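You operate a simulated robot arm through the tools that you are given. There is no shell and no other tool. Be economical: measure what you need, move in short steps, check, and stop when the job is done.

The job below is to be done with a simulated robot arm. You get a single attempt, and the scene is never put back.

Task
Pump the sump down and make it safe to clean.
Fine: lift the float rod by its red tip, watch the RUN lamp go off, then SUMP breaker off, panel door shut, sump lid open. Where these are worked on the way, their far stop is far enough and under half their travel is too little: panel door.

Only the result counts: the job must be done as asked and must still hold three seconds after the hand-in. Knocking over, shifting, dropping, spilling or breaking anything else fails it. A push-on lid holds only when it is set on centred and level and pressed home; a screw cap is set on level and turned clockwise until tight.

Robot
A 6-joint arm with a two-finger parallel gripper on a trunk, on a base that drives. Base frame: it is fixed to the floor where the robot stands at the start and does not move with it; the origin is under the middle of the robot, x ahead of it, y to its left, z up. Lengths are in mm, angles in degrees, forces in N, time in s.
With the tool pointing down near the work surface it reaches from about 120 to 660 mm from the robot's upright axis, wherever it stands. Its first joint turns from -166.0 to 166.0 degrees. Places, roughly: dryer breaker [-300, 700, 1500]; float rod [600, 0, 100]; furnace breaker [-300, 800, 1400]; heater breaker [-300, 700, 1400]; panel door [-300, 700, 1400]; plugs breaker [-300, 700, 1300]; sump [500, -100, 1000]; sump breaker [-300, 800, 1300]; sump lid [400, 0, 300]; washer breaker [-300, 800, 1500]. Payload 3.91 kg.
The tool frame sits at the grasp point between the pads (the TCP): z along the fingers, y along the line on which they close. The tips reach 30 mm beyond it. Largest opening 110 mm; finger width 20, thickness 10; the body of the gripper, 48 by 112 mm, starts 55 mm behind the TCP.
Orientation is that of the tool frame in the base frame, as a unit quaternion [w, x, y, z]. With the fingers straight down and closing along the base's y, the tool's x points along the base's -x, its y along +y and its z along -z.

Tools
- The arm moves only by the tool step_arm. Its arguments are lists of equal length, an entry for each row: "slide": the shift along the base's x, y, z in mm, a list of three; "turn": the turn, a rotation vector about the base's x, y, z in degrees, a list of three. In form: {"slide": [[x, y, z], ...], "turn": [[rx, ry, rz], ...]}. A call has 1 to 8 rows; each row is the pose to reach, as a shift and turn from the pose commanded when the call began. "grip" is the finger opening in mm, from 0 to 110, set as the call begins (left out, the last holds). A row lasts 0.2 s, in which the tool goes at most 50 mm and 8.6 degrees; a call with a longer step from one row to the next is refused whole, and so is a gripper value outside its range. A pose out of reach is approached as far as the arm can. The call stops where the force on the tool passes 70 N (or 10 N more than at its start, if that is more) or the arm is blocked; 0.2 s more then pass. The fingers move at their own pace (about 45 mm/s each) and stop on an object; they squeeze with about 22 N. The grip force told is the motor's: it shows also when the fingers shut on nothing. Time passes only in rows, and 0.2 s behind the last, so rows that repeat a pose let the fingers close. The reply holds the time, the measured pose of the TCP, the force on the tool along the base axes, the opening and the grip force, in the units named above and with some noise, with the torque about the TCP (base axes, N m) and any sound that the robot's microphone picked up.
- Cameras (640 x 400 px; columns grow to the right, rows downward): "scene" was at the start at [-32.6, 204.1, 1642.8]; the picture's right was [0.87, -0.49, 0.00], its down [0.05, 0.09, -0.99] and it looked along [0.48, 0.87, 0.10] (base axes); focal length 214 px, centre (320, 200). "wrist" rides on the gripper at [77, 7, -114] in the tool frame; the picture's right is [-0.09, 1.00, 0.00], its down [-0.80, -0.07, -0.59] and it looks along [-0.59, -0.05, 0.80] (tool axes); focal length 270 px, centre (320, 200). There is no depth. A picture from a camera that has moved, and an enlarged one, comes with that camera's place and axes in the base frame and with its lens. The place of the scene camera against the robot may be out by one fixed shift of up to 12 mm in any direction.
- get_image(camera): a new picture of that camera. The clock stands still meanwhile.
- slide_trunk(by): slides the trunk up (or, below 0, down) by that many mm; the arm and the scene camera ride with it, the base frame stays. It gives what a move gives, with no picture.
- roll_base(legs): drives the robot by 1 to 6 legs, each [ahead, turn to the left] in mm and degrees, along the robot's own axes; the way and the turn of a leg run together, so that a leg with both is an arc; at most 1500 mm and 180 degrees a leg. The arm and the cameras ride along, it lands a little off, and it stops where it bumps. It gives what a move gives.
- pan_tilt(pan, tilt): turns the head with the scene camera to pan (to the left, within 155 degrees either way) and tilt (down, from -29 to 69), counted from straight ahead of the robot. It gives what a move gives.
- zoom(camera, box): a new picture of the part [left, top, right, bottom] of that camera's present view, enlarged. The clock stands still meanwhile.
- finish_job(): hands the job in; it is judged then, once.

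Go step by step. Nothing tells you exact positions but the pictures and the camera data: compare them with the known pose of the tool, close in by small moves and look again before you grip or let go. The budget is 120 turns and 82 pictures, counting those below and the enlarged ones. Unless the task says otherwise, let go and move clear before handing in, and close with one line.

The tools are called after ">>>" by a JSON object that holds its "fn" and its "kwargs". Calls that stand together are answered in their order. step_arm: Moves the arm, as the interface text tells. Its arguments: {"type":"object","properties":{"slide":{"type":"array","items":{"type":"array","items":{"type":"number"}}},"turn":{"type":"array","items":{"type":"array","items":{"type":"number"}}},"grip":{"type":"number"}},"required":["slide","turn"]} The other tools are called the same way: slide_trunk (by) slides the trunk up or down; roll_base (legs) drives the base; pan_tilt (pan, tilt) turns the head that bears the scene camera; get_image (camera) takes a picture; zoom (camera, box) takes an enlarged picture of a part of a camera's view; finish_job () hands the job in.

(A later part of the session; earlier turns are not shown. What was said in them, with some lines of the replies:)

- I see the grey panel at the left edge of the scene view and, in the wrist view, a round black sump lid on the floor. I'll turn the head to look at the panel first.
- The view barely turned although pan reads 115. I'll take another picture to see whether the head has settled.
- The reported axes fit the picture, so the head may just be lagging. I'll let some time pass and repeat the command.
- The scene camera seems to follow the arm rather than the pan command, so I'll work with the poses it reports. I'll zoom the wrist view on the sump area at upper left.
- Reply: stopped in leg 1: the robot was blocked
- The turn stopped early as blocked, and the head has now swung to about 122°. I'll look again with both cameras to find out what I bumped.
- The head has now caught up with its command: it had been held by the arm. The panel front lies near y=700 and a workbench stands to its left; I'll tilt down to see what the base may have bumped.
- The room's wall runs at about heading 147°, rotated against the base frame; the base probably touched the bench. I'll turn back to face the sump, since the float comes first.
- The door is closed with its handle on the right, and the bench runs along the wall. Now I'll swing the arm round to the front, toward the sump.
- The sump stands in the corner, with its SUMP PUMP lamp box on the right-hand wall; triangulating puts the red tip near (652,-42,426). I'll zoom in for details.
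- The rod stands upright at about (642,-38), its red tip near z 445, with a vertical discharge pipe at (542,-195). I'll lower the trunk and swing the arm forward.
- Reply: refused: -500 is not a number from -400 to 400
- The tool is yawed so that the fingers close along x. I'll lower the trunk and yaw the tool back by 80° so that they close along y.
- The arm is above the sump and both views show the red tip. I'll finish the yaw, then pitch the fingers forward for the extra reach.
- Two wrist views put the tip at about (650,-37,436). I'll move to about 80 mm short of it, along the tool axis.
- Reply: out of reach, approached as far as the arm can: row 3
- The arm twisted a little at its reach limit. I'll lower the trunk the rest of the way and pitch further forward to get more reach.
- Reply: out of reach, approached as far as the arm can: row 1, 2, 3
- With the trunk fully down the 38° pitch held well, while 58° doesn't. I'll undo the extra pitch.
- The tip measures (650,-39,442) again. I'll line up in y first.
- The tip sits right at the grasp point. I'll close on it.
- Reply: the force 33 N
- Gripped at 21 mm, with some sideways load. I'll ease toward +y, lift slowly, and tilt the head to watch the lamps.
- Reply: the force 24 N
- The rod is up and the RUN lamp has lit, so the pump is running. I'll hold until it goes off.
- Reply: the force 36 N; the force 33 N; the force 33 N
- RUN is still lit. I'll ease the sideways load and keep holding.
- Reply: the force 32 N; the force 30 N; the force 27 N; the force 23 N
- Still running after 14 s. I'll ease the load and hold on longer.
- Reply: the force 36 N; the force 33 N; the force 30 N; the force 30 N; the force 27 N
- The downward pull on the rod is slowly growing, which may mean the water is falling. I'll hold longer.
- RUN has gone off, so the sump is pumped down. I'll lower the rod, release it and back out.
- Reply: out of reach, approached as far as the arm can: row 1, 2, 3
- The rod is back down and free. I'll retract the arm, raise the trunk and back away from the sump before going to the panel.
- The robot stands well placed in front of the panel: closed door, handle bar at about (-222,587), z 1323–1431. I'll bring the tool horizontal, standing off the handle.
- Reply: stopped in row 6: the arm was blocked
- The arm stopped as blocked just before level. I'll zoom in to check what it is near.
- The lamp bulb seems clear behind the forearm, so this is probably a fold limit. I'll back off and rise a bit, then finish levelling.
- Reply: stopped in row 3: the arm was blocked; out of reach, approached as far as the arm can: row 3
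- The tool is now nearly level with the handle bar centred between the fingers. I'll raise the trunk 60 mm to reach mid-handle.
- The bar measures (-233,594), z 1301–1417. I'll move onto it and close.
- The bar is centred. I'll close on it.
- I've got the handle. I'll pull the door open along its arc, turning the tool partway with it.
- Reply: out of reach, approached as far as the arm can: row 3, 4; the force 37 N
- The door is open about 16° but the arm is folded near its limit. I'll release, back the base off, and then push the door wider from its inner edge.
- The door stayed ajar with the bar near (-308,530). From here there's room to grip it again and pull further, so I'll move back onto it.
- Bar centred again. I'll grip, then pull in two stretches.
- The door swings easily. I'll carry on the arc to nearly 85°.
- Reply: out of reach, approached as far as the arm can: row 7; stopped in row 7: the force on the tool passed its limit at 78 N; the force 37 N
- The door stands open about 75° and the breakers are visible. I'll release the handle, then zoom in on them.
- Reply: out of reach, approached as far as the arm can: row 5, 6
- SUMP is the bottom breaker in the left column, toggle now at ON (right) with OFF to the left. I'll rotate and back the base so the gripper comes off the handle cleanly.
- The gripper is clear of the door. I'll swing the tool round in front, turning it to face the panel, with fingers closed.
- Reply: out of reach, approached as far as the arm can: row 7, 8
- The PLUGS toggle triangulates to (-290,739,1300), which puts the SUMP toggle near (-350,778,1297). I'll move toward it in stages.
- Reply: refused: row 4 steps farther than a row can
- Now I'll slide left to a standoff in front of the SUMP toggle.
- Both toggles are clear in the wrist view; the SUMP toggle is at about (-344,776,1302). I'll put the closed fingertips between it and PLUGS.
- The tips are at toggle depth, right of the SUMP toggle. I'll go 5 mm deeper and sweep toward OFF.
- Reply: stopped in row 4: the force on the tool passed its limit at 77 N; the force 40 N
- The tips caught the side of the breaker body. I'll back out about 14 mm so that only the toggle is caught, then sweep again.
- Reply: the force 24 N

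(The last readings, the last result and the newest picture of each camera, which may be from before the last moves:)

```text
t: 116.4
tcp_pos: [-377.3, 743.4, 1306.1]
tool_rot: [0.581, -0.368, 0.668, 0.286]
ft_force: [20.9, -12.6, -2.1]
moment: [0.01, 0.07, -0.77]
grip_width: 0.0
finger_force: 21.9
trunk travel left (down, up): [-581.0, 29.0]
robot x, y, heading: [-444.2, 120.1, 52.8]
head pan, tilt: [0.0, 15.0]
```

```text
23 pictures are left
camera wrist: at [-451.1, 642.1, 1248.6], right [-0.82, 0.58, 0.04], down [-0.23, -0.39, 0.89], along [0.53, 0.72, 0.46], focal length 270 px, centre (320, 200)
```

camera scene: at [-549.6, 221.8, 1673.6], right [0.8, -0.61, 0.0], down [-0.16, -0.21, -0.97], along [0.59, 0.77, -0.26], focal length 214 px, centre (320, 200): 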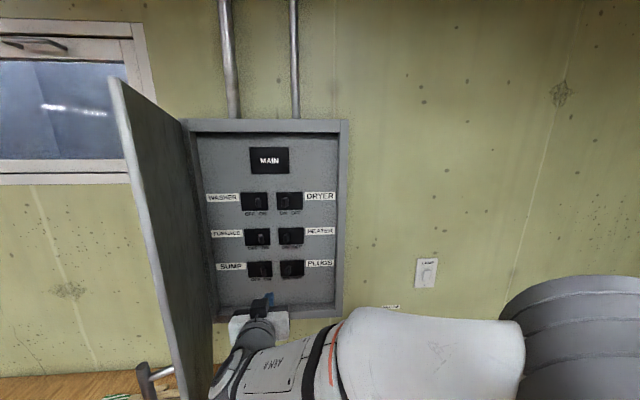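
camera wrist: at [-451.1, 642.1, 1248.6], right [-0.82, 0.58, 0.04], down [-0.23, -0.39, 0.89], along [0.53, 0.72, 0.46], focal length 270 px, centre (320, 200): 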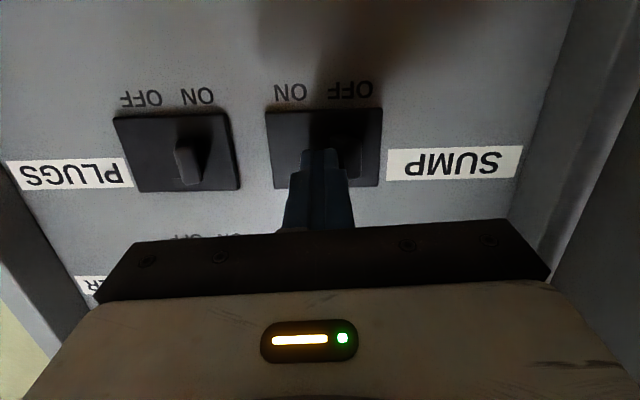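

The toggle has moved over to the OFF side. I'll nudge a little further, back off and check.

>>> {"fn": "step_arm", "kwargs": {"slide": [[-6, 4, 0], [-10, 7, 0]], "turn": [[0, 0, 0], [0, 0, 0]]}}

>>> {"fn": "step_arm", "kwargs": {"slide": [[8, -5, 0], [-10, -35, 0], [-30, -70, 0]], "turn": [[0, 0, 0], [0, 0, 0], [0, 0, 0]]}}

>>> {"fn": "zoom", "kwargs": {"camera": "wrist", "box": [150, 50, 550, 240]}}

```text
t: 117.0
tcp_pos: [-378.1, 744.4, 1306.1]
tool_rot: [0.583, -0.36, 0.672, 0.282]
ft_force: [25.5, -30.5, 1.5]
moment: [0.16, 0.06, -1.08]
grip_width: 0.0
finger_force: 21.2
trunk travel left (down, up): [-581.0, 29.0]
robot x, y, heading: [-442.9, 118.7, 52.7]
head pan, tilt: [0.0, 15.0]
stopped in row 2: the force on the tool passed its limit at 71 N (the readings are from after the stop); the commanded pose is now the measured one
```

```text
t: 117.8
tcp_pos: [-417.2, 680.6, 1303.5]
tool_rot: [0.581, -0.367, 0.669, 0.283]
ft_force: [-0.1, -0.6, 0.1]
moment: [-0.02, 0.04, -0.01]
grip_width: 0.0
finger_force: 22.4
trunk travel left (down, up): [-581.0, 29.0]
robot x, y, heading: [-449.4, 119.4, 52.5]
head pan, tilt: [0.0, 15.0]
```

```text
1.60 times, centred on (350, 145) of wrist
camera zoom: at [-492.0, 579.6, 1247.4], right [-0.81, 0.58, 0.04], down [-0.24, -0.39, 0.89], along [0.53, 0.71, 0.45], focal length 432 px, centre (272, 288)
```

zoom: 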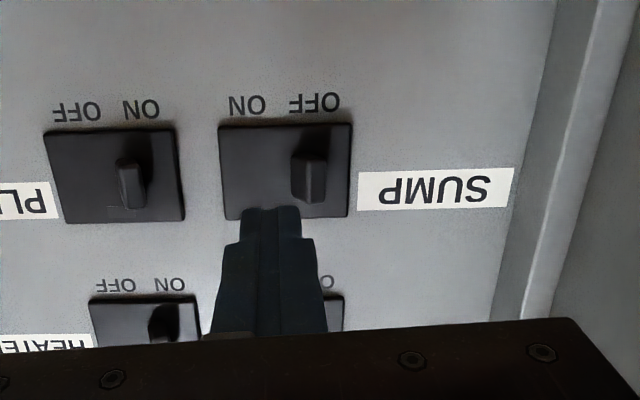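

SUMP is now OFF and PLUGS is untouched. Next I'll retract, back up and go round to the outer side of the door to push it shut.

>>> {"fn": "step_arm", "kwargs": {"slide": [[20, -35, 0], [50, -70, 0], [80, -100, 0], [110, -125, 0]], "turn": [[0, 0, 0], [0, 0, 0], [0, 0, 0], [0, 0, 0]]}}

>>> {"fn": "roll_base", "kwargs": {"legs": [[-260, 0]]}}

>>> {"fn": "get_image", "kwargs": {"camera": "scene"}}

```text
t: 118.8
tcp_pos: [-305.1, 558.5, 1306.8]
tool_rot: [0.581, -0.366, 0.67, 0.282]
ft_force: [0.2, -0.7, 0.6]
moment: [-0.02, 0.01, 0.03]
grip_width: 0.0
finger_force: 21.4
out of reach, approached as far as the arm can: row 4
trunk travel left (down, up): [-581.0, 29.0]
robot x, y, heading: [-440.2, 117.3, 52.6]
head pan, tilt: [0.0, 15.0]
```

```text
t: 120.7
tcp_pos: [-470.0, 346.6, 1307.0]
tool_rot: [0.581, -0.367, 0.67, 0.282]
ft_force: [0.0, -0.7, -0.7]
moment: [0.02, -0.01, 0.01]
grip_width: 0.3
finger_force: 21.8
trunk travel left (down, up): [-581.0, 29.0]
robot x, y, heading: [-605.4, -92.7, 52.4]
head pan, tilt: [0.0, 15.0]
```

```text
21 pictures are left
camera scene: at [-711.8, 7.3, 1673.7], right [0.8, -0.61, 0.0], down [-0.16, -0.21, -0.97], along [0.58, 0.77, -0.26], focal length 214 px, centre (320, 200)
```

scene: 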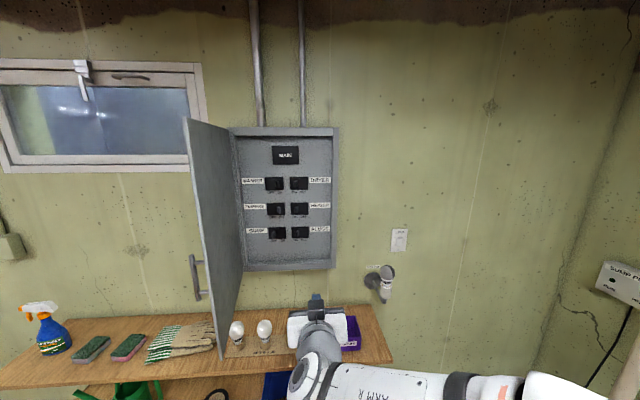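

The door now stands at about 85°, with its edge near (-665,485). I'll bring the closed fingers round below handle height to the outer side.

>>> {"fn": "step_arm", "kwargs": {"slide": [[-45, 0, -10], [-90, 2, -20], [-135, 5, -30], [-180, 8, -40], [-222, 15, -50], [-260, 35, -60], [-285, 70, -62], [-285, 105, -62]], "turn": [[0, 0, -4], [0, 0, -8], [0, 0, -12], [0, 0, -16], [0, 0, -20], [0, 0, -24], [0, 0, -28], [0, 0, -32]]}}

>>> {"fn": "get_image", "kwargs": {"camera": "scene"}}

>>> {"fn": "get_image", "kwargs": {"camera": "wrist"}}

```text
t: 122.5
tcp_pos: [-754.6, 454.6, 1245.2]
tool_rot: [0.635, -0.169, 0.746, 0.11]
ft_force: [-1.0, 0.5, 0.4]
moment: [-0.04, -0.01, 0.0]
grip_width: 0.1
finger_force: 21.6
trunk travel left (down, up): [-581.0, 29.0]
robot x, y, heading: [-607.9, -91.1, 52.9]
head pan, tilt: [0.0, 15.0]
```

```text
20 pictures are left
camera scene: at [-711.2, 9.6, 1673.5], right [0.8, -0.61, 0.0], down [-0.16, -0.21, -0.97], along [0.58, 0.77, -0.26], focal length 214 px, centre (320, 200)
```

scene: 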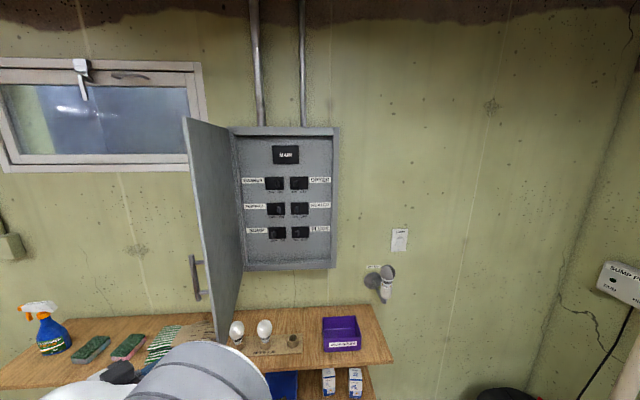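

```text
19 pictures are left
camera wrist: at [-872.1, 408.2, 1187.8], right [-0.38, 0.93, 0.04], down [-0.4, -0.2, 0.89], along [0.83, 0.32, 0.45], focal length 270 px, centre (320, 200)
```

wrist: 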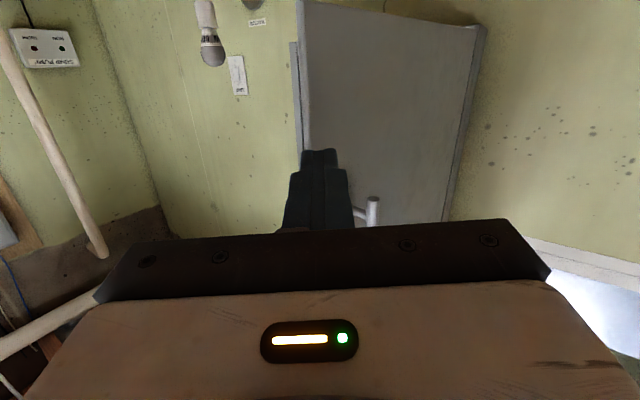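

The door face is right ahead of the tips. I'll shift 55 mm toward the hinge and push the door along its closing arc.

>>> {"fn": "step_arm", "kwargs": {"slide": [[0, 30, 0], [0, 55, 0], [40, 55, 0], [77, 55, 0], [104, 41, 0], [131, 30, 0], [160, 22, 0], [189, 16, 0]], "turn": [[0, 0, 0], [0, 0, 0], [0, 0, 0], [0, 0, 0], [0, 0, 1], [0, 0, 2], [0, 0, 3], [0, 0, 4]]}}

>>> {"fn": "get_image", "kwargs": {"camera": "wrist"}}

```text
t: 124.3
tcp_pos: [-562.7, 467.6, 1247.3]
tool_rot: [0.631, -0.194, 0.739, 0.133]
ft_force: [0.0, 0.1, 1.3]
moment: [0.01, 0.02, 0.04]
grip_width: 0.1
finger_force: 21.9
trunk travel left (down, up): [-581.0, 29.0]
robot x, y, heading: [-605.0, -93.1, 52.3]
head pan, tilt: [0.0, 15.0]
```

```text
18 pictures are left
camera wrist: at [-677.0, 412.8, 1189.8], right [-0.44, 0.9, 0.04], down [-0.39, -0.23, 0.89], along [0.81, 0.38, 0.45], focal length 270 px, centre (320, 200)
```

wrist: 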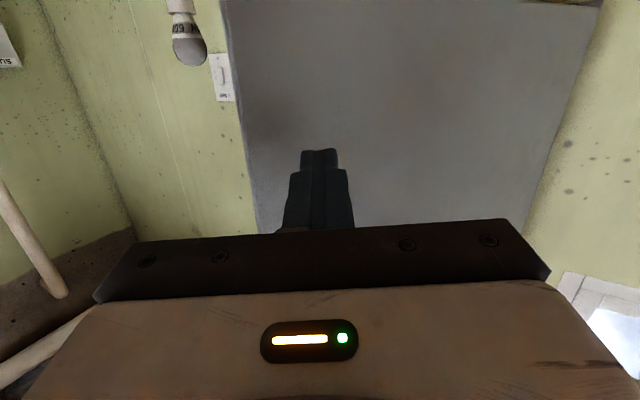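

The door is moving with the fingers. I'll continue along the arc to about 25°.

>>> {"fn": "step_arm", "kwargs": {"slide": [[29, -3, 0], [59, -4, 0], [89, -2, 0], [118, 2, 0], [147, 9, 0], [175, 19, 0], [202, 30, 0], [228, 45, 0]], "turn": [[0, 0, 2.5], [0, 0, 5], [0, 0, 7.5], [0, 0, 10], [0, 0, 12.5], [0, 0, 15], [0, 0, 17.5], [0, 0, 20]]}}

>>> {"fn": "get_image", "kwargs": {"camera": "scene"}}

```text
t: 126.1
tcp_pos: [-333.9, 512.9, 1246.2]
tool_rot: [0.598, -0.321, 0.694, 0.241]
ft_force: [0.1, -0.5, -0.3]
moment: [-0.02, -0.02, 0.0]
grip_width: 0.0
finger_force: 22.0
trunk travel left (down, up): [-581.0, 29.0]
robot x, y, heading: [-603.2, -96.6, 52.9]
head pan, tilt: [0.0, 15.0]
```

```text
17 pictures are left
camera scene: at [-710.2, 9.0, 1673.7], right [0.8, -0.61, 0.0], down [-0.16, -0.21, -0.97], along [0.58, 0.77, -0.26], focal length 214 px, centre (320, 200)
```

scene: 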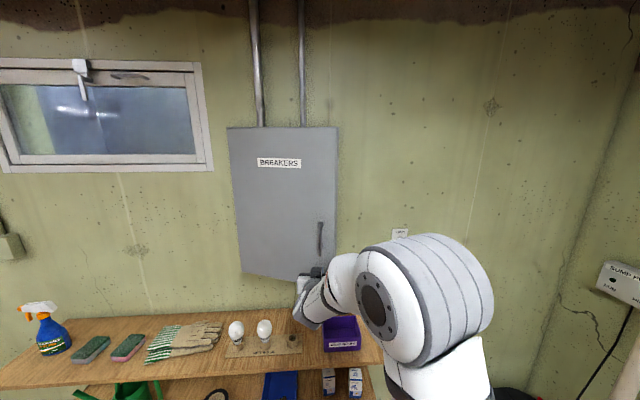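

The door is nearly shut. I'll drive forward 110 mm, then press it home gently with the arm.

>>> {"fn": "roll_base", "kwargs": {"legs": [[110, 0]]}}

>>> {"fn": "step_arm", "kwargs": {"slide": [[6, 9, 0], [12, 18, 0], [17, 26, 0], [22, 34, 0], [27, 42, 0], [33, 50, 0]], "turn": [[0, 0, 0], [0, 0, 0], [0, 0, 0], [0, 0, 0], [0, 0, 0], [0, 0, 0]]}}

>>> {"fn": "get_image", "kwargs": {"camera": "scene"}}

```text
t: 127.3
tcp_pos: [-267.5, 600.1, 1245.9]
tool_rot: [0.598, -0.32, 0.695, 0.24]
ft_force: [0.5, -0.5, -1.1]
moment: [0.02, -0.01, 0.01]
grip_width: 0.1
finger_force: 21.9
trunk travel left (down, up): [-581.0, 29.0]
robot x, y, heading: [-540.0, -5.6, 52.6]
head pan, tilt: [0.0, 15.0]
```

```text
t: 128.5
tcp_pos: [-250.1, 628.3, 1246.0]
tool_rot: [0.596, -0.322, 0.696, 0.24]
ft_force: [-26.4, -46.9, 8.8]
moment: [0.44, -0.23, 0.13]
grip_width: 0.0
finger_force: 21.6
trunk travel left (down, up): [-581.0, 29.0]
robot x, y, heading: [-540.2, -8.1, 52.8]
head pan, tilt: [0.0, 15.0]
stopped in row 5: the force on the tool passed its limit at 80 N (the readings are from after the stop); the commanded pose is now the measured one
```

```text
16 pictures are left
camera scene: at [-651.0, 84.2, 1674.3], right [0.8, -0.61, 0.0], down [-0.15, -0.2, -0.97], along [0.59, 0.77, -0.25], focal length 214 px, centre (320, 200)
```

scene: 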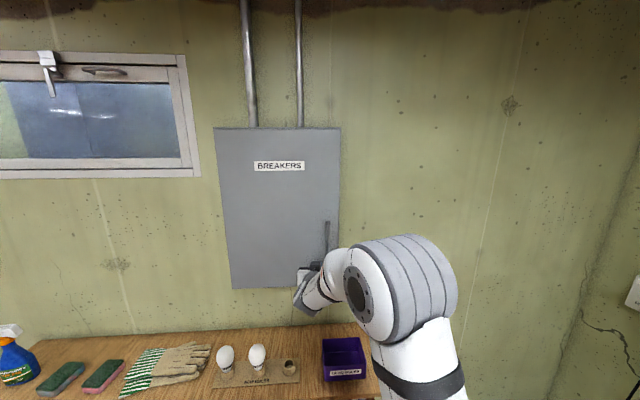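

The door is shut: the tip depth matches the closed face. I'll back away, retract the arm with the tool pitching down, and head back to the sump.

>>> {"fn": "roll_base", "kwargs": {"legs": [[-170, 0]]}}

>>> {"fn": "step_arm", "kwargs": {"slide": [[-10, -22, 8], [-20, -44, 16], [-30, -66, 24], [-40, -88, 32], [-50, -110, 40], [-60, -132, 48], [-70, -154, 56], [-80, -176, 64]], "turn": [[-5.7, 5.7, 0], [-11.4, 11.4, 0], [-17.2, 17.2, 0], [-22.9, 22.9, 0], [-28.6, 28.6, 0], [-34.4, 34.4, 0], [-40.1, 40.1, 0], [-45.8, 45.8, 0]], "grip": 60}}

>>> {"fn": "get_image", "kwargs": {"camera": "scene"}}

```text
t: 129.9
tcp_pos: [-350.2, 498.6, 1240.5]
tool_rot: [0.594, -0.323, 0.697, 0.239]
ft_force: [-0.2, -0.6, -0.4]
moment: [-0.02, -0.01, -0.01]
grip_width: 0.0
finger_force: 22.2
trunk travel left (down, up): [-581.0, 29.0]
robot x, y, heading: [-641.6, -144.9, 52.8]
head pan, tilt: [0.0, 15.0]
```

```text
t: 131.8
tcp_pos: [-431.8, 321.3, 1303.6]
tool_rot: [0.112, -0.407, 0.904, 0.06]
ft_force: [-0.4, -0.1, -0.1]
moment: [0.0, 0.02, 0.01]
grip_width: 60.1
finger_force: 0.1
trunk travel left (down, up): [-581.0, 29.0]
robot x, y, heading: [-647.9, -142.4, 52.9]
head pan, tilt: [0.0, 15.0]
```

```text
15 pictures are left
camera scene: at [-749.4, -42.3, 1673.7], right [0.8, -0.6, 0.0], down [-0.16, -0.21, -0.97], along [0.58, 0.77, -0.26], focal length 214 px, centre (320, 200)
```

scene: 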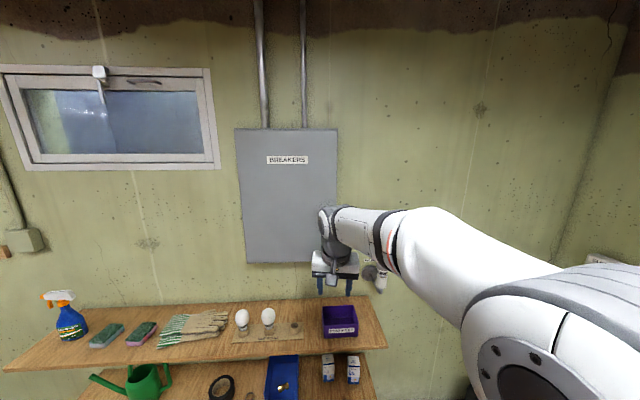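

The door is shut flush. Driving back to the sump.

>>> {"fn": "roll_base", "kwargs": {"legs": [[0, -39.5], [415, 0], [0, -13.4], [190, 0]]}}

>>> {"fn": "pan_tilt", "kwargs": {"pan": 0, "tilt": 40}}

>>> {"fn": "slide_trunk", "kwargs": {"by": -400}}

>>> {"fn": "get_image", "kwargs": {"camera": "wrist"}}

>>> {"fn": "get_image", "kwargs": {"camera": "scene"}}

```text
t: 138.2
tcp_pos: [456.0, 56.8, 1303.3]
tool_rot: [0.129, 0.041, 0.991, 0.002]
ft_force: [-0.5, 0.1, -0.5]
moment: [0.01, 0.05, 0.0]
grip_width: 60.0
finger_force: 0.0
trunk travel left (down, up): [-581.0, 29.0]
robot x, y, heading: [-47.8, -48.8, -0.0]
head pan, tilt: [0.0, 15.0]
```

```text
t: 139.1
tcp_pos: [455.0, 57.7, 1302.7]
tool_rot: [0.129, 0.041, 0.991, 0.002]
ft_force: [0.1, 0.5, 0.0]
moment: [0.01, 0.0, -0.01]
grip_width: 60.1
finger_force: 0.0
trunk travel left (down, up): [-581.0, 29.0]
robot x, y, heading: [-45.4, -47.1, -0.0]
head pan, tilt: [0.0, 40.0]
```

```text
t: 142.9
tcp_pos: [455.4, 57.2, 903.0]
tool_rot: [0.129, 0.04, 0.991, 0.003]
ft_force: [0.1, -0.5, 0.4]
moment: [-0.04, 0.0, 0.03]
grip_width: 59.9
finger_force: 0.0
trunk travel left (down, up): [-181.0, 429.0]
robot x, y, heading: [-45.8, -47.8, 0.1]
head pan, tilt: [0.0, 40.0]
```

```text
14 pictures are left
camera wrist: at [352.0, 70.6, 994.7], right [0.16, 0.99, 0.04], down [0.61, -0.13, 0.78], along [0.77, -0.1, -0.63], focal length 270 px, centre (320, 200)
```

wrist: 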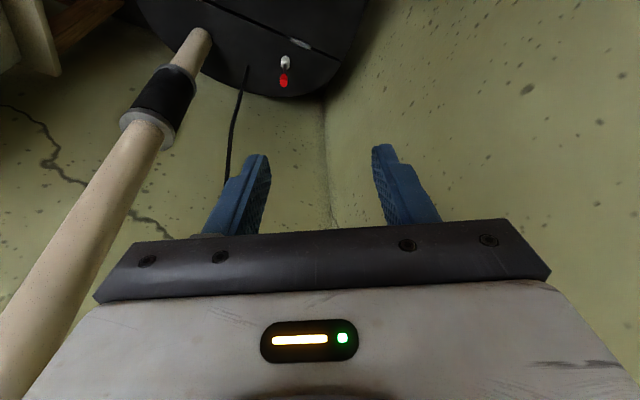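

```text
13 pictures are left
camera scene: at [-33.7, 98.7, 1234.1], right [0.0, -1.0, 0.0], down [-0.64, 0.0, -0.77], along [0.77, 0.0, -0.64], focal length 214 px, centre (320, 200)
```

scene: 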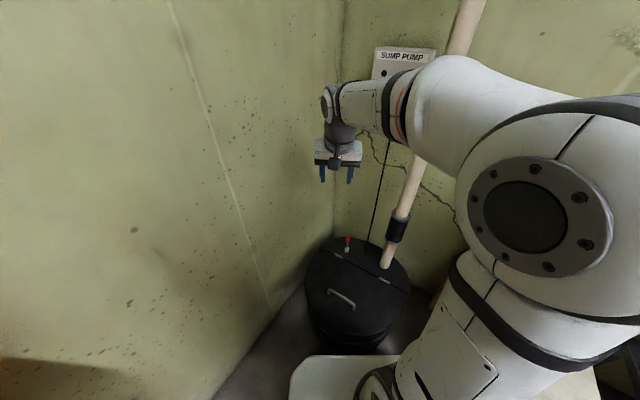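

The lid handle is at about (384,10,345), running parallel to the hinges. I'll lower the trunk, set the tool vertical and yaw it so the fingers close across the bar.

>>> {"fn": "slide_trunk", "kwargs": {"by": -180}}

>>> {"fn": "step_arm", "kwargs": {"slide": [[-20, -10, 0], [-40, -25, 0]], "turn": [[-0.6, 7.4, 0], [-1.2, 14.8, 0]]}}

>>> {"fn": "step_arm", "kwargs": {"slide": [[-5, -4, -15], [-10, -8, -30], [-15, -12, -45], [-20, -16, -60], [-25, -18, -75], [-28, -20, -90], [-30, -20, -105], [-31, -20, -120]], "turn": [[0, 0, -8.4], [0, 0, -16.8], [0, 0, -25.2], [0, 0, -33.6], [0, 0, -42], [0, 0, -50.4], [0, 0, -58.8], [0, 0, -67.2]]}}

>>> {"fn": "step_arm", "kwargs": {"slide": [[0, 0, -20], [0, 0, -40], [0, 0, -60], [0, 0, -80], [0, 0, -100], [0, 0, -120]], "turn": [[0, 0, -8.4], [0, 0, -16.8], [0, 0, -25.2], [0, 0, -33.6], [0, 0, -42], [0, 0, -50.4]]}}

>>> {"fn": "get_image", "kwargs": {"camera": "wrist"}}

```text
t: 144.9
tcp_pos: [455.5, 57.4, 723.6]
tool_rot: [0.13, 0.041, 0.991, 0.003]
ft_force: [-0.1, 0.3, -0.1]
moment: [0.0, 0.04, 0.0]
grip_width: 59.8
finger_force: 0.1
trunk travel left (down, up): [-1.0, 609.0]
robot x, y, heading: [-44.9, -54.4, 0.1]
head pan, tilt: [0.0, 40.0]
```

```text
t: 145.5
tcp_pos: [414.2, 30.5, 722.3]
tool_rot: [0.001, 0.039, 0.999, -0.013]
ft_force: [-0.1, 0.5, 0.0]
moment: [0.01, -0.02, 0.03]
grip_width: 59.9
finger_force: 0.1
trunk travel left (down, up): [-1.0, 609.0]
robot x, y, heading: [-44.5, -49.3, 0.2]
head pan, tilt: [0.0, 40.0]
```

```text
t: 147.3
tcp_pos: [383.6, 10.4, 603.7]
tool_rot: [-0.006, 0.587, 0.809, -0.011]
ft_force: [-0.2, -0.5, -0.3]
moment: [0.02, 0.02, 0.0]
grip_width: 60.0
finger_force: 0.1
trunk travel left (down, up): [-1.0, 609.0]
robot x, y, heading: [-45.0, -46.0, -0.0]
head pan, tilt: [0.0, 40.0]
```

```text
t: 148.7
tcp_pos: [384.8, 11.6, 483.4]
tool_rot: [-0.011, 0.876, 0.482, -0.007]
ft_force: [-0.2, 0.6, 0.9]
moment: [0.04, -0.01, 0.03]
grip_width: 59.8
finger_force: 0.0
trunk travel left (down, up): [-1.0, 609.0]
robot x, y, heading: [-44.6, -50.4, 0.1]
head pan, tilt: [0.0, 40.0]
```

```text
12 pictures are left
camera wrist: at [433.8, 71.5, 597.4], right [0.8, -0.61, -0.03], down [-0.47, -0.65, 0.6], along [-0.38, -0.46, -0.8], focal length 270 px, centre (320, 200)
```

wrist: 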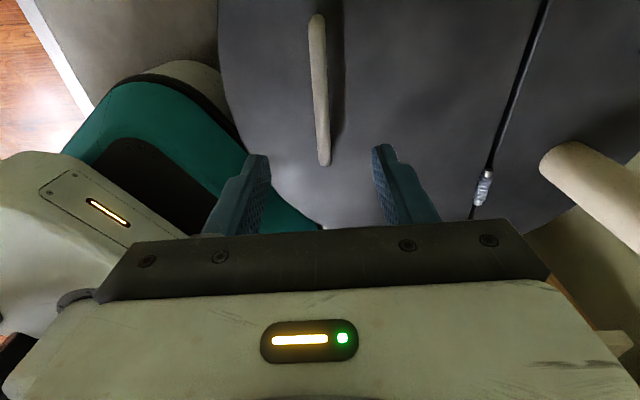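

The handle is centred between the fingers and aligned with them. I'll descend, watching the force.

>>> {"fn": "step_arm", "kwargs": {"slide": [[0, 2, -40], [0, 3, -80], [0, 3, -105], [0, 3, -118]], "turn": [[0, 0, 0], [0, 0, 0], [0, 0, 0], [0, 0, 0]]}}

>>> {"fn": "get_image", "kwargs": {"camera": "wrist"}}

```text
t: 149.7
tcp_pos: [383.8, 14.5, 362.8]
tool_rot: [-0.01, 0.875, 0.484, -0.008]
ft_force: [0.3, -0.1, -0.1]
moment: [-0.03, -0.02, 0.02]
grip_width: 59.8
finger_force: 0.1
trunk travel left (down, up): [-1.0, 609.0]
robot x, y, heading: [-46.3, -48.9, 0.0]
head pan, tilt: [0.0, 40.0]
```

```text
11 pictures are left
camera wrist: at [432.9, 74.3, 477.7], right [0.8, -0.6, -0.03], down [-0.47, -0.65, 0.6], along [-0.38, -0.47, -0.8], focal length 270 px, centre (320, 200)
```

wrist: 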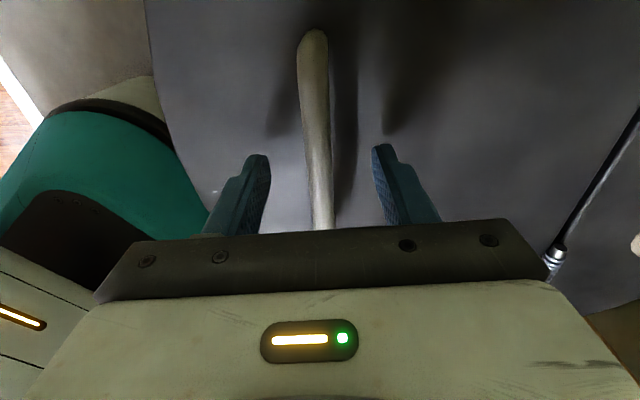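

The bar seems somewhat lower than assumed. I'll lower further in small steps and watch for contact.

>>> {"fn": "step_arm", "kwargs": {"slide": [[0, 0, -6], [0, 0, -12], [0, 0, -18], [0, 0, -24]], "turn": [[0, 0, 0], [0, 0, 0], [0, 0, 0], [0, 0, 0]]}}

>>> {"fn": "zoom", "kwargs": {"camera": "wrist", "box": [150, 60, 470, 260]}}

```text
t: 150.7
tcp_pos: [386.0, 15.2, 344.5]
tool_rot: [-0.01, 0.875, 0.484, -0.006]
ft_force: [-8.0, -11.1, 45.9]
moment: [-1.21, -1.18, -0.4]
grip_width: 59.1
finger_force: 0.1
trunk travel left (down, up): [-1.0, 609.0]
robot x, y, heading: [-45.5, -50.3, -0.1]
head pan, tilt: [0.0, 40.0]
```

```text
2.00 times, centred on (310, 160) of wrist
camera zoom: at [432.7, 75.1, 459.2], right [0.8, -0.6, -0.02], down [-0.48, -0.65, 0.6], along [-0.37, -0.46, -0.8], focal length 541 px, centre (340, 280)
```

zoom: 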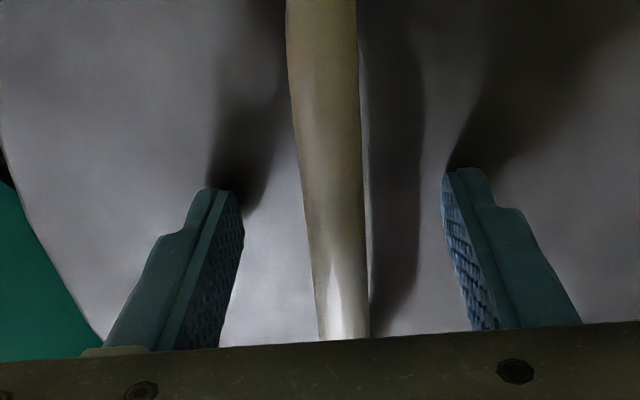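

The tips touched the lid at z≈314. I'll lift 6 mm off it and close on the bar.

>>> {"fn": "step_arm", "kwargs": {"slide": [[0, 0, 9], [0, 0, 9], [0, 0, 9], [0, 0, 9], [0, 0, 9], [0, 0, 9]], "turn": [[0, 0, 0], [0, 0, 0], [0, 0, 0], [0, 0, 0], [0, 0, 0], [0, 0, 0]], "grip": 4}}

```text
t: 152.1
tcp_pos: [385.2, 13.3, 349.7]
tool_rot: [-0.011, 0.875, 0.483, -0.008]
ft_force: [8.7, -8.5, -6.9]
moment: [-0.11, 0.11, -0.99]
grip_width: 13.9
finger_force: 45.2
trunk travel left (down, up): [-1.0, 609.0]
robot x, y, heading: [-45.8, -47.9, 0.3]
head pan, tilt: [0.0, 40.0]
```

I hold the lid handle. I'll lift along the hinge arc to about 30° and read the load.

>>> {"fn": "step_arm", "kwargs": {"slide": [[3, -2, 16], [6.5, -4.2, 32], [11.5, -7.5, 48], [17.5, -11.4, 62.6], [25, -16, 77], [32.8, -21.3, 90]], "turn": [[0, 0, 0], [0, 0, 0], [0, 0, 0], [0, 0, 0], [0, 0, 0], [0, 0, 0]]}}

>>> {"fn": "get_image", "kwargs": {"camera": "scene"}}

```text
t: 153.5
tcp_pos: [417.5, -6.6, 438.4]
tool_rot: [-0.012, 0.875, 0.483, -0.009]
ft_force: [21.0, -16.7, -27.9]
moment: [0.02, 0.03, -0.89]
grip_width: 13.6
finger_force: 44.8
trunk travel left (down, up): [-1.0, 609.0]
robot x, y, heading: [-45.9, -43.4, 0.4]
head pan, tilt: [0.0, 40.0]
```

```text
9 pictures are left
camera scene: at [-31.4, 98.3, 1053.9], right [0.0, -1.0, 0.0], down [-0.64, 0.0, -0.76], along [0.76, 0.0, -0.64], focal length 214 px, centre (320, 200)
```

scene: 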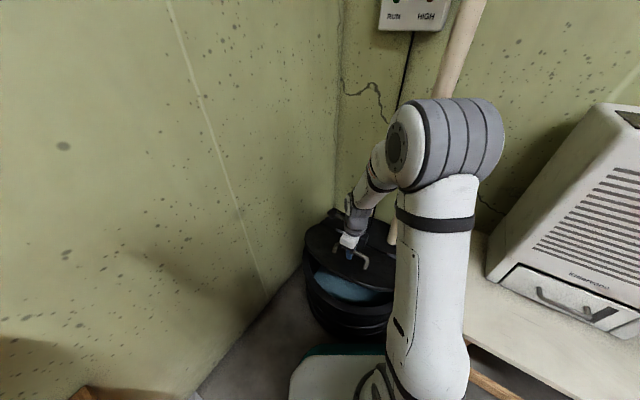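

The lid is lifting. I'll continue to about 60°, tilting the tool a little with it.

>>> {"fn": "step_arm", "kwargs": {"slide": [[10.5, -6.8, 10], [19.8, -12.8, 20], [30.2, -19.6, 30], [41.6, -27, 39], [53.6, -34.8, 47], [65.8, -42.7, 53.5]], "turn": [[1.1, 1.7, 0], [2.2, 3.3, 0], [3.3, 5, 0], [4.3, 6.7, 0], [5.4, 8.4, 0], [6.5, 10, 0]]}}

>>> {"fn": "get_image", "kwargs": {"camera": "wrist"}}

```text
t: 154.9
tcp_pos: [483.1, -50.1, 495.4]
tool_rot: [-0.101, 0.869, 0.482, -0.056]
ft_force: [-16.4, -5.9, 19.4]
moment: [-0.54, 0.29, -0.73]
grip_width: 13.5
finger_force: 44.8
trunk travel left (down, up): [-1.0, 609.0]
robot x, y, heading: [-46.7, -49.9, 0.2]
head pan, tilt: [0.0, 40.0]
```

```text
8 pictures are left
camera wrist: at [551.8, -2.3, 605.6], right [0.78, -0.59, -0.23], down [-0.37, -0.72, 0.59], along [-0.51, -0.38, -0.77], focal length 270 px, centre (320, 200)
```

wrist: 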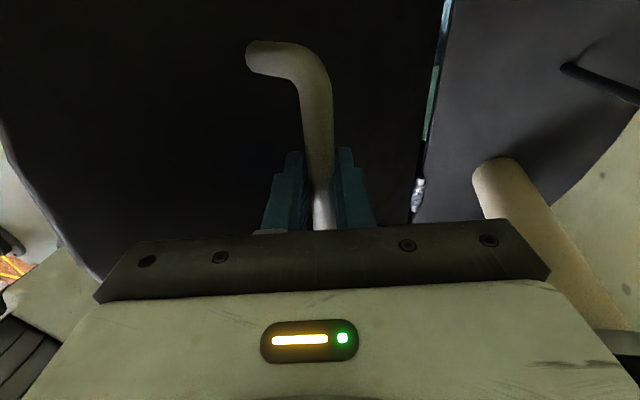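

About 60° now, with little load. I'll go on to about 80° with slight tilt.

>>> {"fn": "step_arm", "kwargs": {"slide": [[12.8, -8.3, 5.2], [26, -16.9, 9], [39.4, -25.6, 11.5], [52.8, -34.3, 12.6]], "turn": [[1.1, 1.7, 0], [2.2, 3.3, 0], [3.3, 5, 0], [4.3, 6.7, 0]]}}

>>> {"fn": "get_image", "kwargs": {"camera": "scene"}}

```text
t: 155.9
tcp_pos: [535.0, -83.7, 508.3]
tool_rot: [-0.163, 0.86, 0.476, -0.087]
ft_force: [-11.5, -18.5, 14.7]
moment: [-0.41, 0.17, -0.76]
grip_width: 13.8
finger_force: 45.9
trunk travel left (down, up): [-1.0, 609.0]
robot x, y, heading: [-45.5, -50.2, 0.0]
head pan, tilt: [0.0, 40.0]
```

```text
7 pictures are left
camera scene: at [-35.1, 98.0, 1054.3], right [0.0, -1.0, 0.0], down [-0.64, 0.0, -0.77], along [0.77, 0.0, -0.64], focal length 214 px, centre (320, 200)
```

scene: 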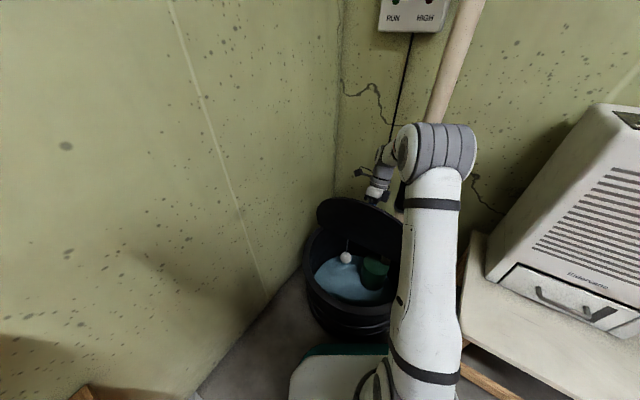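

Nearly upright now. I'll press on slowly past vertical, watching for the stop.

>>> {"fn": "step_arm", "kwargs": {"slide": [[6.7, -4.4, 0], [13.4, -8.7, -0.4], [20, -13, -1], [27, -17.6, -2], [33.5, -22, -3.5], [40.2, -26, -5], [47, -30.5, -7], [53.4, -34.7, -9.8]], "turn": [[0.6, 0.9, 0], [1.2, 1.8, 0], [1.8, 2.7, 0], [2.4, 3.6, 0], [3, 4.5, 0], [3.6, 5.4, 0], [4.2, 6.3, 0], [4.8, 7.2, 0]]}}

>>> {"fn": "get_image", "kwargs": {"camera": "scene"}}

```text
t: 157.7
tcp_pos: [588.2, -115.7, 499.0]
tool_rot: [-0.225, 0.844, 0.47, -0.124]
ft_force: [-16.2, -27.1, -4.6]
moment: [-0.66, 0.5, -0.61]
grip_width: 14.0
finger_force: 45.1
trunk travel left (down, up): [-1.0, 609.0]
robot x, y, heading: [-44.7, -46.3, 0.0]
head pan, tilt: [0.0, 40.0]
```

```text
6 pictures are left
camera scene: at [-36.5, 101.5, 1053.8], right [0.0, -1.0, 0.0], down [-0.64, 0.0, -0.77], along [0.77, 0.0, -0.64], focal length 214 px, centre (320, 200)
```

scene: 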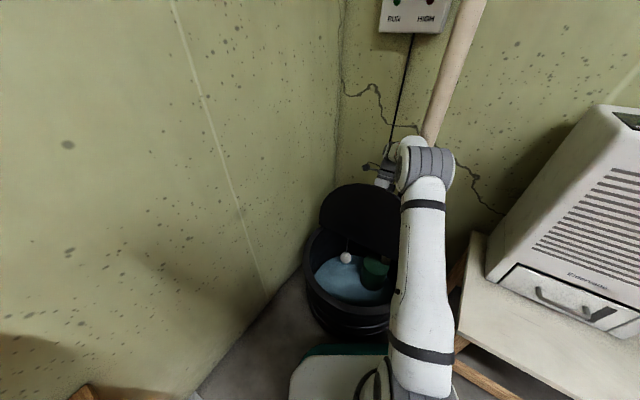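

The lid is past vertical. I'll push a bit further to find its resting stop before letting go.

>>> {"fn": "step_arm", "kwargs": {"slide": [[4.2, -2.7, -1.7], [8.4, -5.5, -3.6], [12.6, -8.2, -5.7]], "turn": [[0.6, 0.9, 0], [1.2, 1.8, 0], [1.8, 2.7, 0]]}}

>>> {"fn": "get_image", "kwargs": {"camera": "wrist"}}

```text
t: 158.5
tcp_pos: [601.0, -117.6, 496.8]
tool_rot: [-0.245, 0.837, 0.471, -0.137]
ft_force: [-17.4, -24.1, -12.5]
moment: [-0.4, 0.23, -0.79]
grip_width: 14.2
finger_force: 44.8
trunk travel left (down, up): [-1.0, 609.0]
robot x, y, heading: [-44.0, -47.2, 0.0]
head pan, tilt: [0.0, 40.0]
```

```text
5 pictures are left
camera wrist: at [697.5, -86.2, 589.9], right [0.67, -0.51, -0.54], down [-0.19, -0.82, 0.54], along [-0.71, -0.26, -0.65], focal length 270 px, centre (320, 200)
```

wrist: 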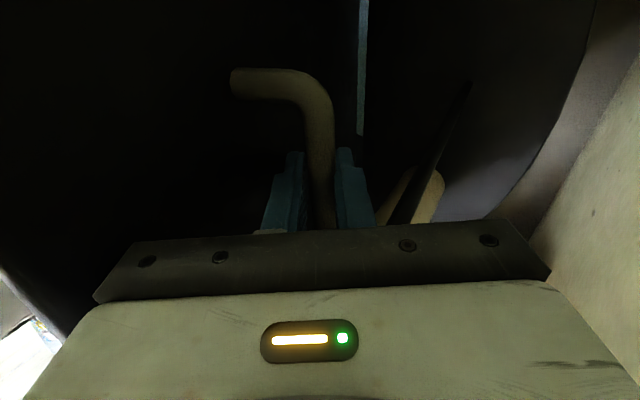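

The lid leans well past vertical. I'll open the fingers a little and slide out along the tool axis.

>>> {"fn": "step_arm", "kwargs": {"slide": [[0, 0, 0], [0, 0, 0], [0, 0, 0]], "turn": [[0, 0, 0], [0, 0, 0], [0, 0, 0]], "grip": 32}}

>>> {"fn": "step_arm", "kwargs": {"slide": [[5, -3, 9], [10, -6, 18], [15, -9, 30], [19, -12, 45], [21, -13, 65]], "turn": [[0, 0, 0], [0, 0, 0], [0, 0, 0], [0, 0, 0], [0, 0, 0]]}}

>>> {"fn": "get_image", "kwargs": {"camera": "scene"}}

```text
t: 159.3
tcp_pos: [601.3, -115.8, 495.9]
tool_rot: [-0.246, 0.836, 0.471, -0.136]
ft_force: [5.4, 0.3, 0.4]
moment: [0.0, -0.03, -0.2]
grip_width: 30.5
finger_force: 0.1
trunk travel left (down, up): [-1.0, 609.0]
robot x, y, heading: [-46.6, -47.4, 0.1]
head pan, tilt: [0.0, 40.0]
```

```text
t: 160.5
tcp_pos: [626.9, -123.7, 547.8]
tool_rot: [-0.253, 0.833, 0.47, -0.147]
ft_force: [0.9, 0.2, -1.7]
moment: [-0.06, -0.04, -0.01]
grip_width: 31.2
finger_force: 0.1
trunk travel left (down, up): [-1.0, 609.0]
robot x, y, heading: [-45.7, -47.1, 0.2]
head pan, tilt: [0.0, 40.0]
```

```text
4 pictures are left
camera scene: at [-27.5, 106.5, 1052.2], right [0.0, -1.0, 0.01], down [-0.65, -0.01, -0.76], along [0.76, 0.0, -0.65], focal length 214 px, centre (320, 200)
```

scene: 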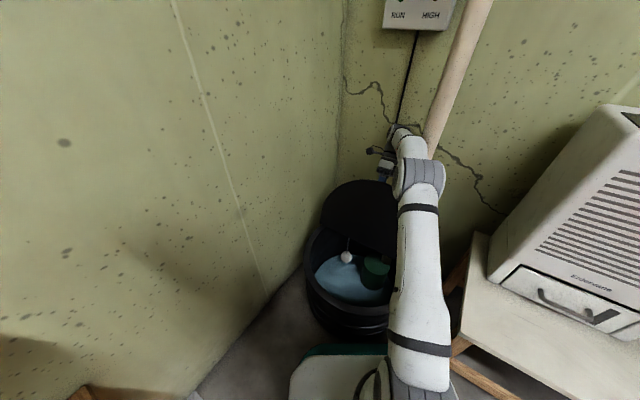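

The lid holds on its own. I'll rise with a slight lean away from the lid, using the arm first.

>>> {"fn": "step_arm", "kwargs": {"slide": [[6, -4, 10], [10, -7, 25], [12, -8, 40]], "turn": [[0, 0, 0], [0, 0, 0], [0, 0, 0]], "grip": 20}}

>>> {"fn": "get_image", "kwargs": {"camera": "wrist"}}

```text
t: 161.3
tcp_pos: [636.1, -125.0, 580.3]
tool_rot: [-0.252, 0.832, 0.471, -0.148]
ft_force: [-0.1, -0.6, 0.1]
moment: [-0.03, 0.0, -0.02]
grip_width: 20.1
finger_force: 0.2
out of reach, approached as far as the arm can: row 3
trunk travel left (down, up): [-1.0, 609.0]
robot x, y, heading: [-46.8, -49.4, 0.4]
head pan, tilt: [0.0, 40.0]
```

```text
3 pictures are left
camera wrist: at [735.0, -94.4, 671.4], right [0.66, -0.5, -0.56], down [-0.17, -0.82, 0.54], along [-0.73, -0.26, -0.63], focal length 270 px, centre (320, 200)
```

wrist: 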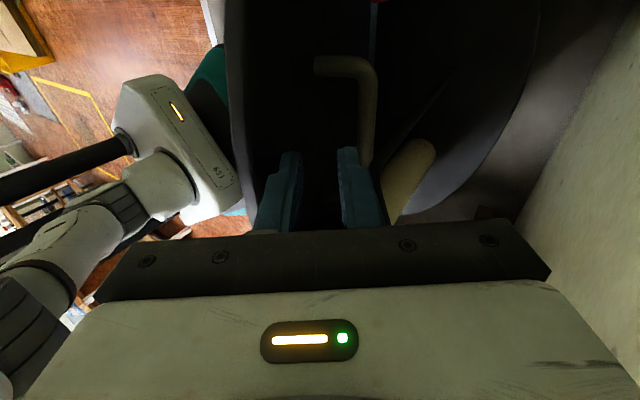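

The fingers are clear of the handle. I'll raise the trunk straight up in stages.

>>> {"fn": "slide_trunk", "kwargs": {"by": 60}}

>>> {"fn": "slide_trunk", "kwargs": {"by": 200}}

>>> {"fn": "get_image", "kwargs": {"camera": "scene"}}

```text
t: 162.3
tcp_pos: [636.2, -125.3, 643.0]
tool_rot: [-0.25, 0.833, 0.471, -0.147]
ft_force: [-0.4, -0.1, 0.4]
moment: [-0.01, -0.01, 0.0]
grip_width: 20.1
finger_force: 0.1
trunk travel left (down, up): [-61.0, 549.0]
robot x, y, heading: [-44.0, -55.9, 0.5]
head pan, tilt: [0.0, 40.0]
```

```text
t: 164.5
tcp_pos: [629.5, -124.6, 817.3]
tool_rot: [-0.268, 0.829, 0.462, -0.167]
ft_force: [0.0, 0.7, 0.2]
moment: [0.02, -0.03, 0.06]
grip_width: 20.1
finger_force: 0.0
trunk travel left (down, up): [-261.0, 349.0]
robot x, y, heading: [-44.7, -44.3, 0.4]
head pan, tilt: [0.0, 40.0]
```

```text
2 pictures are left
camera scene: at [-28.3, 112.2, 1311.2], right [0.01, -1.0, 0.01], down [-0.65, -0.01, -0.76], along [0.76, 0.0, -0.65], focal length 214 px, centre (320, 200)
```

scene: 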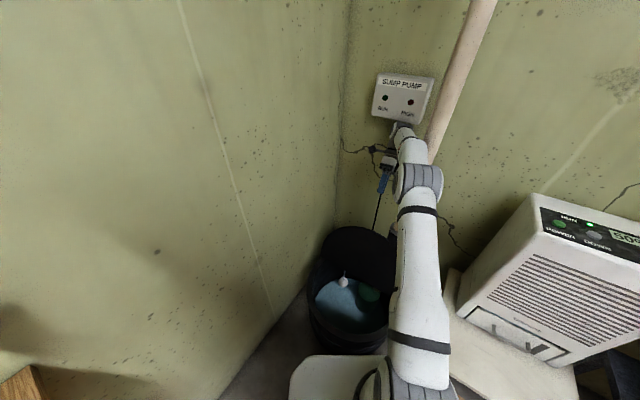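

The lid is open and I'm above it, but the wrist seems to be touching the lamp box. I'll ease down and back toward the robot.

>>> {"fn": "step_arm", "kwargs": {"slide": [[-5, 3, -30], [-25, 14, -45], [-60, 30, -45], [-100, 45, -40], [-140, 60, -30], [-180, 75, -20]], "turn": [[0, 0, 0], [0, 0, 0], [-2, -4, 0], [-4, -8, 0], [-6, -12, 0], [-8, -16, 0]]}}

>>> {"fn": "get_image", "kwargs": {"camera": "scene"}}

```text
t: 165.9
tcp_pos: [449.1, -70.3, 832.5]
tool_rot: [-0.125, 0.865, 0.484, -0.049]
ft_force: [0.0, -0.7, -0.4]
moment: [0.02, 0.04, -0.01]
grip_width: 20.2
finger_force: 0.1
trunk travel left (down, up): [-261.0, 349.0]
robot x, y, heading: [-45.8, -48.4, 0.1]
head pan, tilt: [0.0, 40.0]
```

```text
1 pictures are left
camera scene: at [-34.2, 98.8, 1314.2], right [0.0, -1.0, 0.0], down [-0.64, 0.0, -0.77], along [0.77, 0.0, -0.64], focal length 214 px, centre (320, 200)
```

scene: 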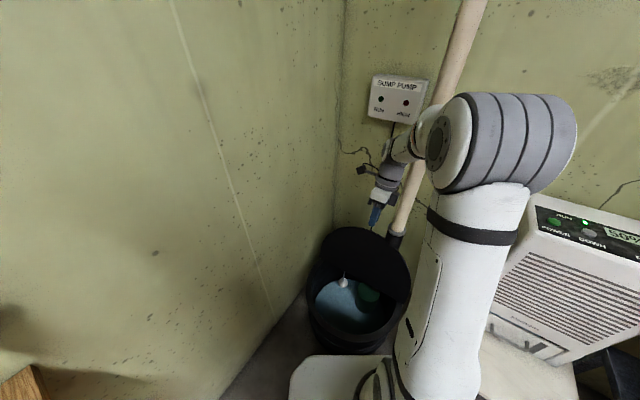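

The lid stands open, the lamp box is in place with RUN dark, and the arm is clear above. SUMP is off and the panel door is shut, so I'm handing in.

>>> {"fn": "finish_job", "kwargs": {}}

```text
The job is handed in.
```

I pumped the sump down until the RUN lamp went off, switched the SUMP breaker off, shut the panel door and left the sump lid standing open; the wrist seems to have touched the SUMP PUMP lamp box while I was clearing the lid, but the box looked unmoved in the last picture.
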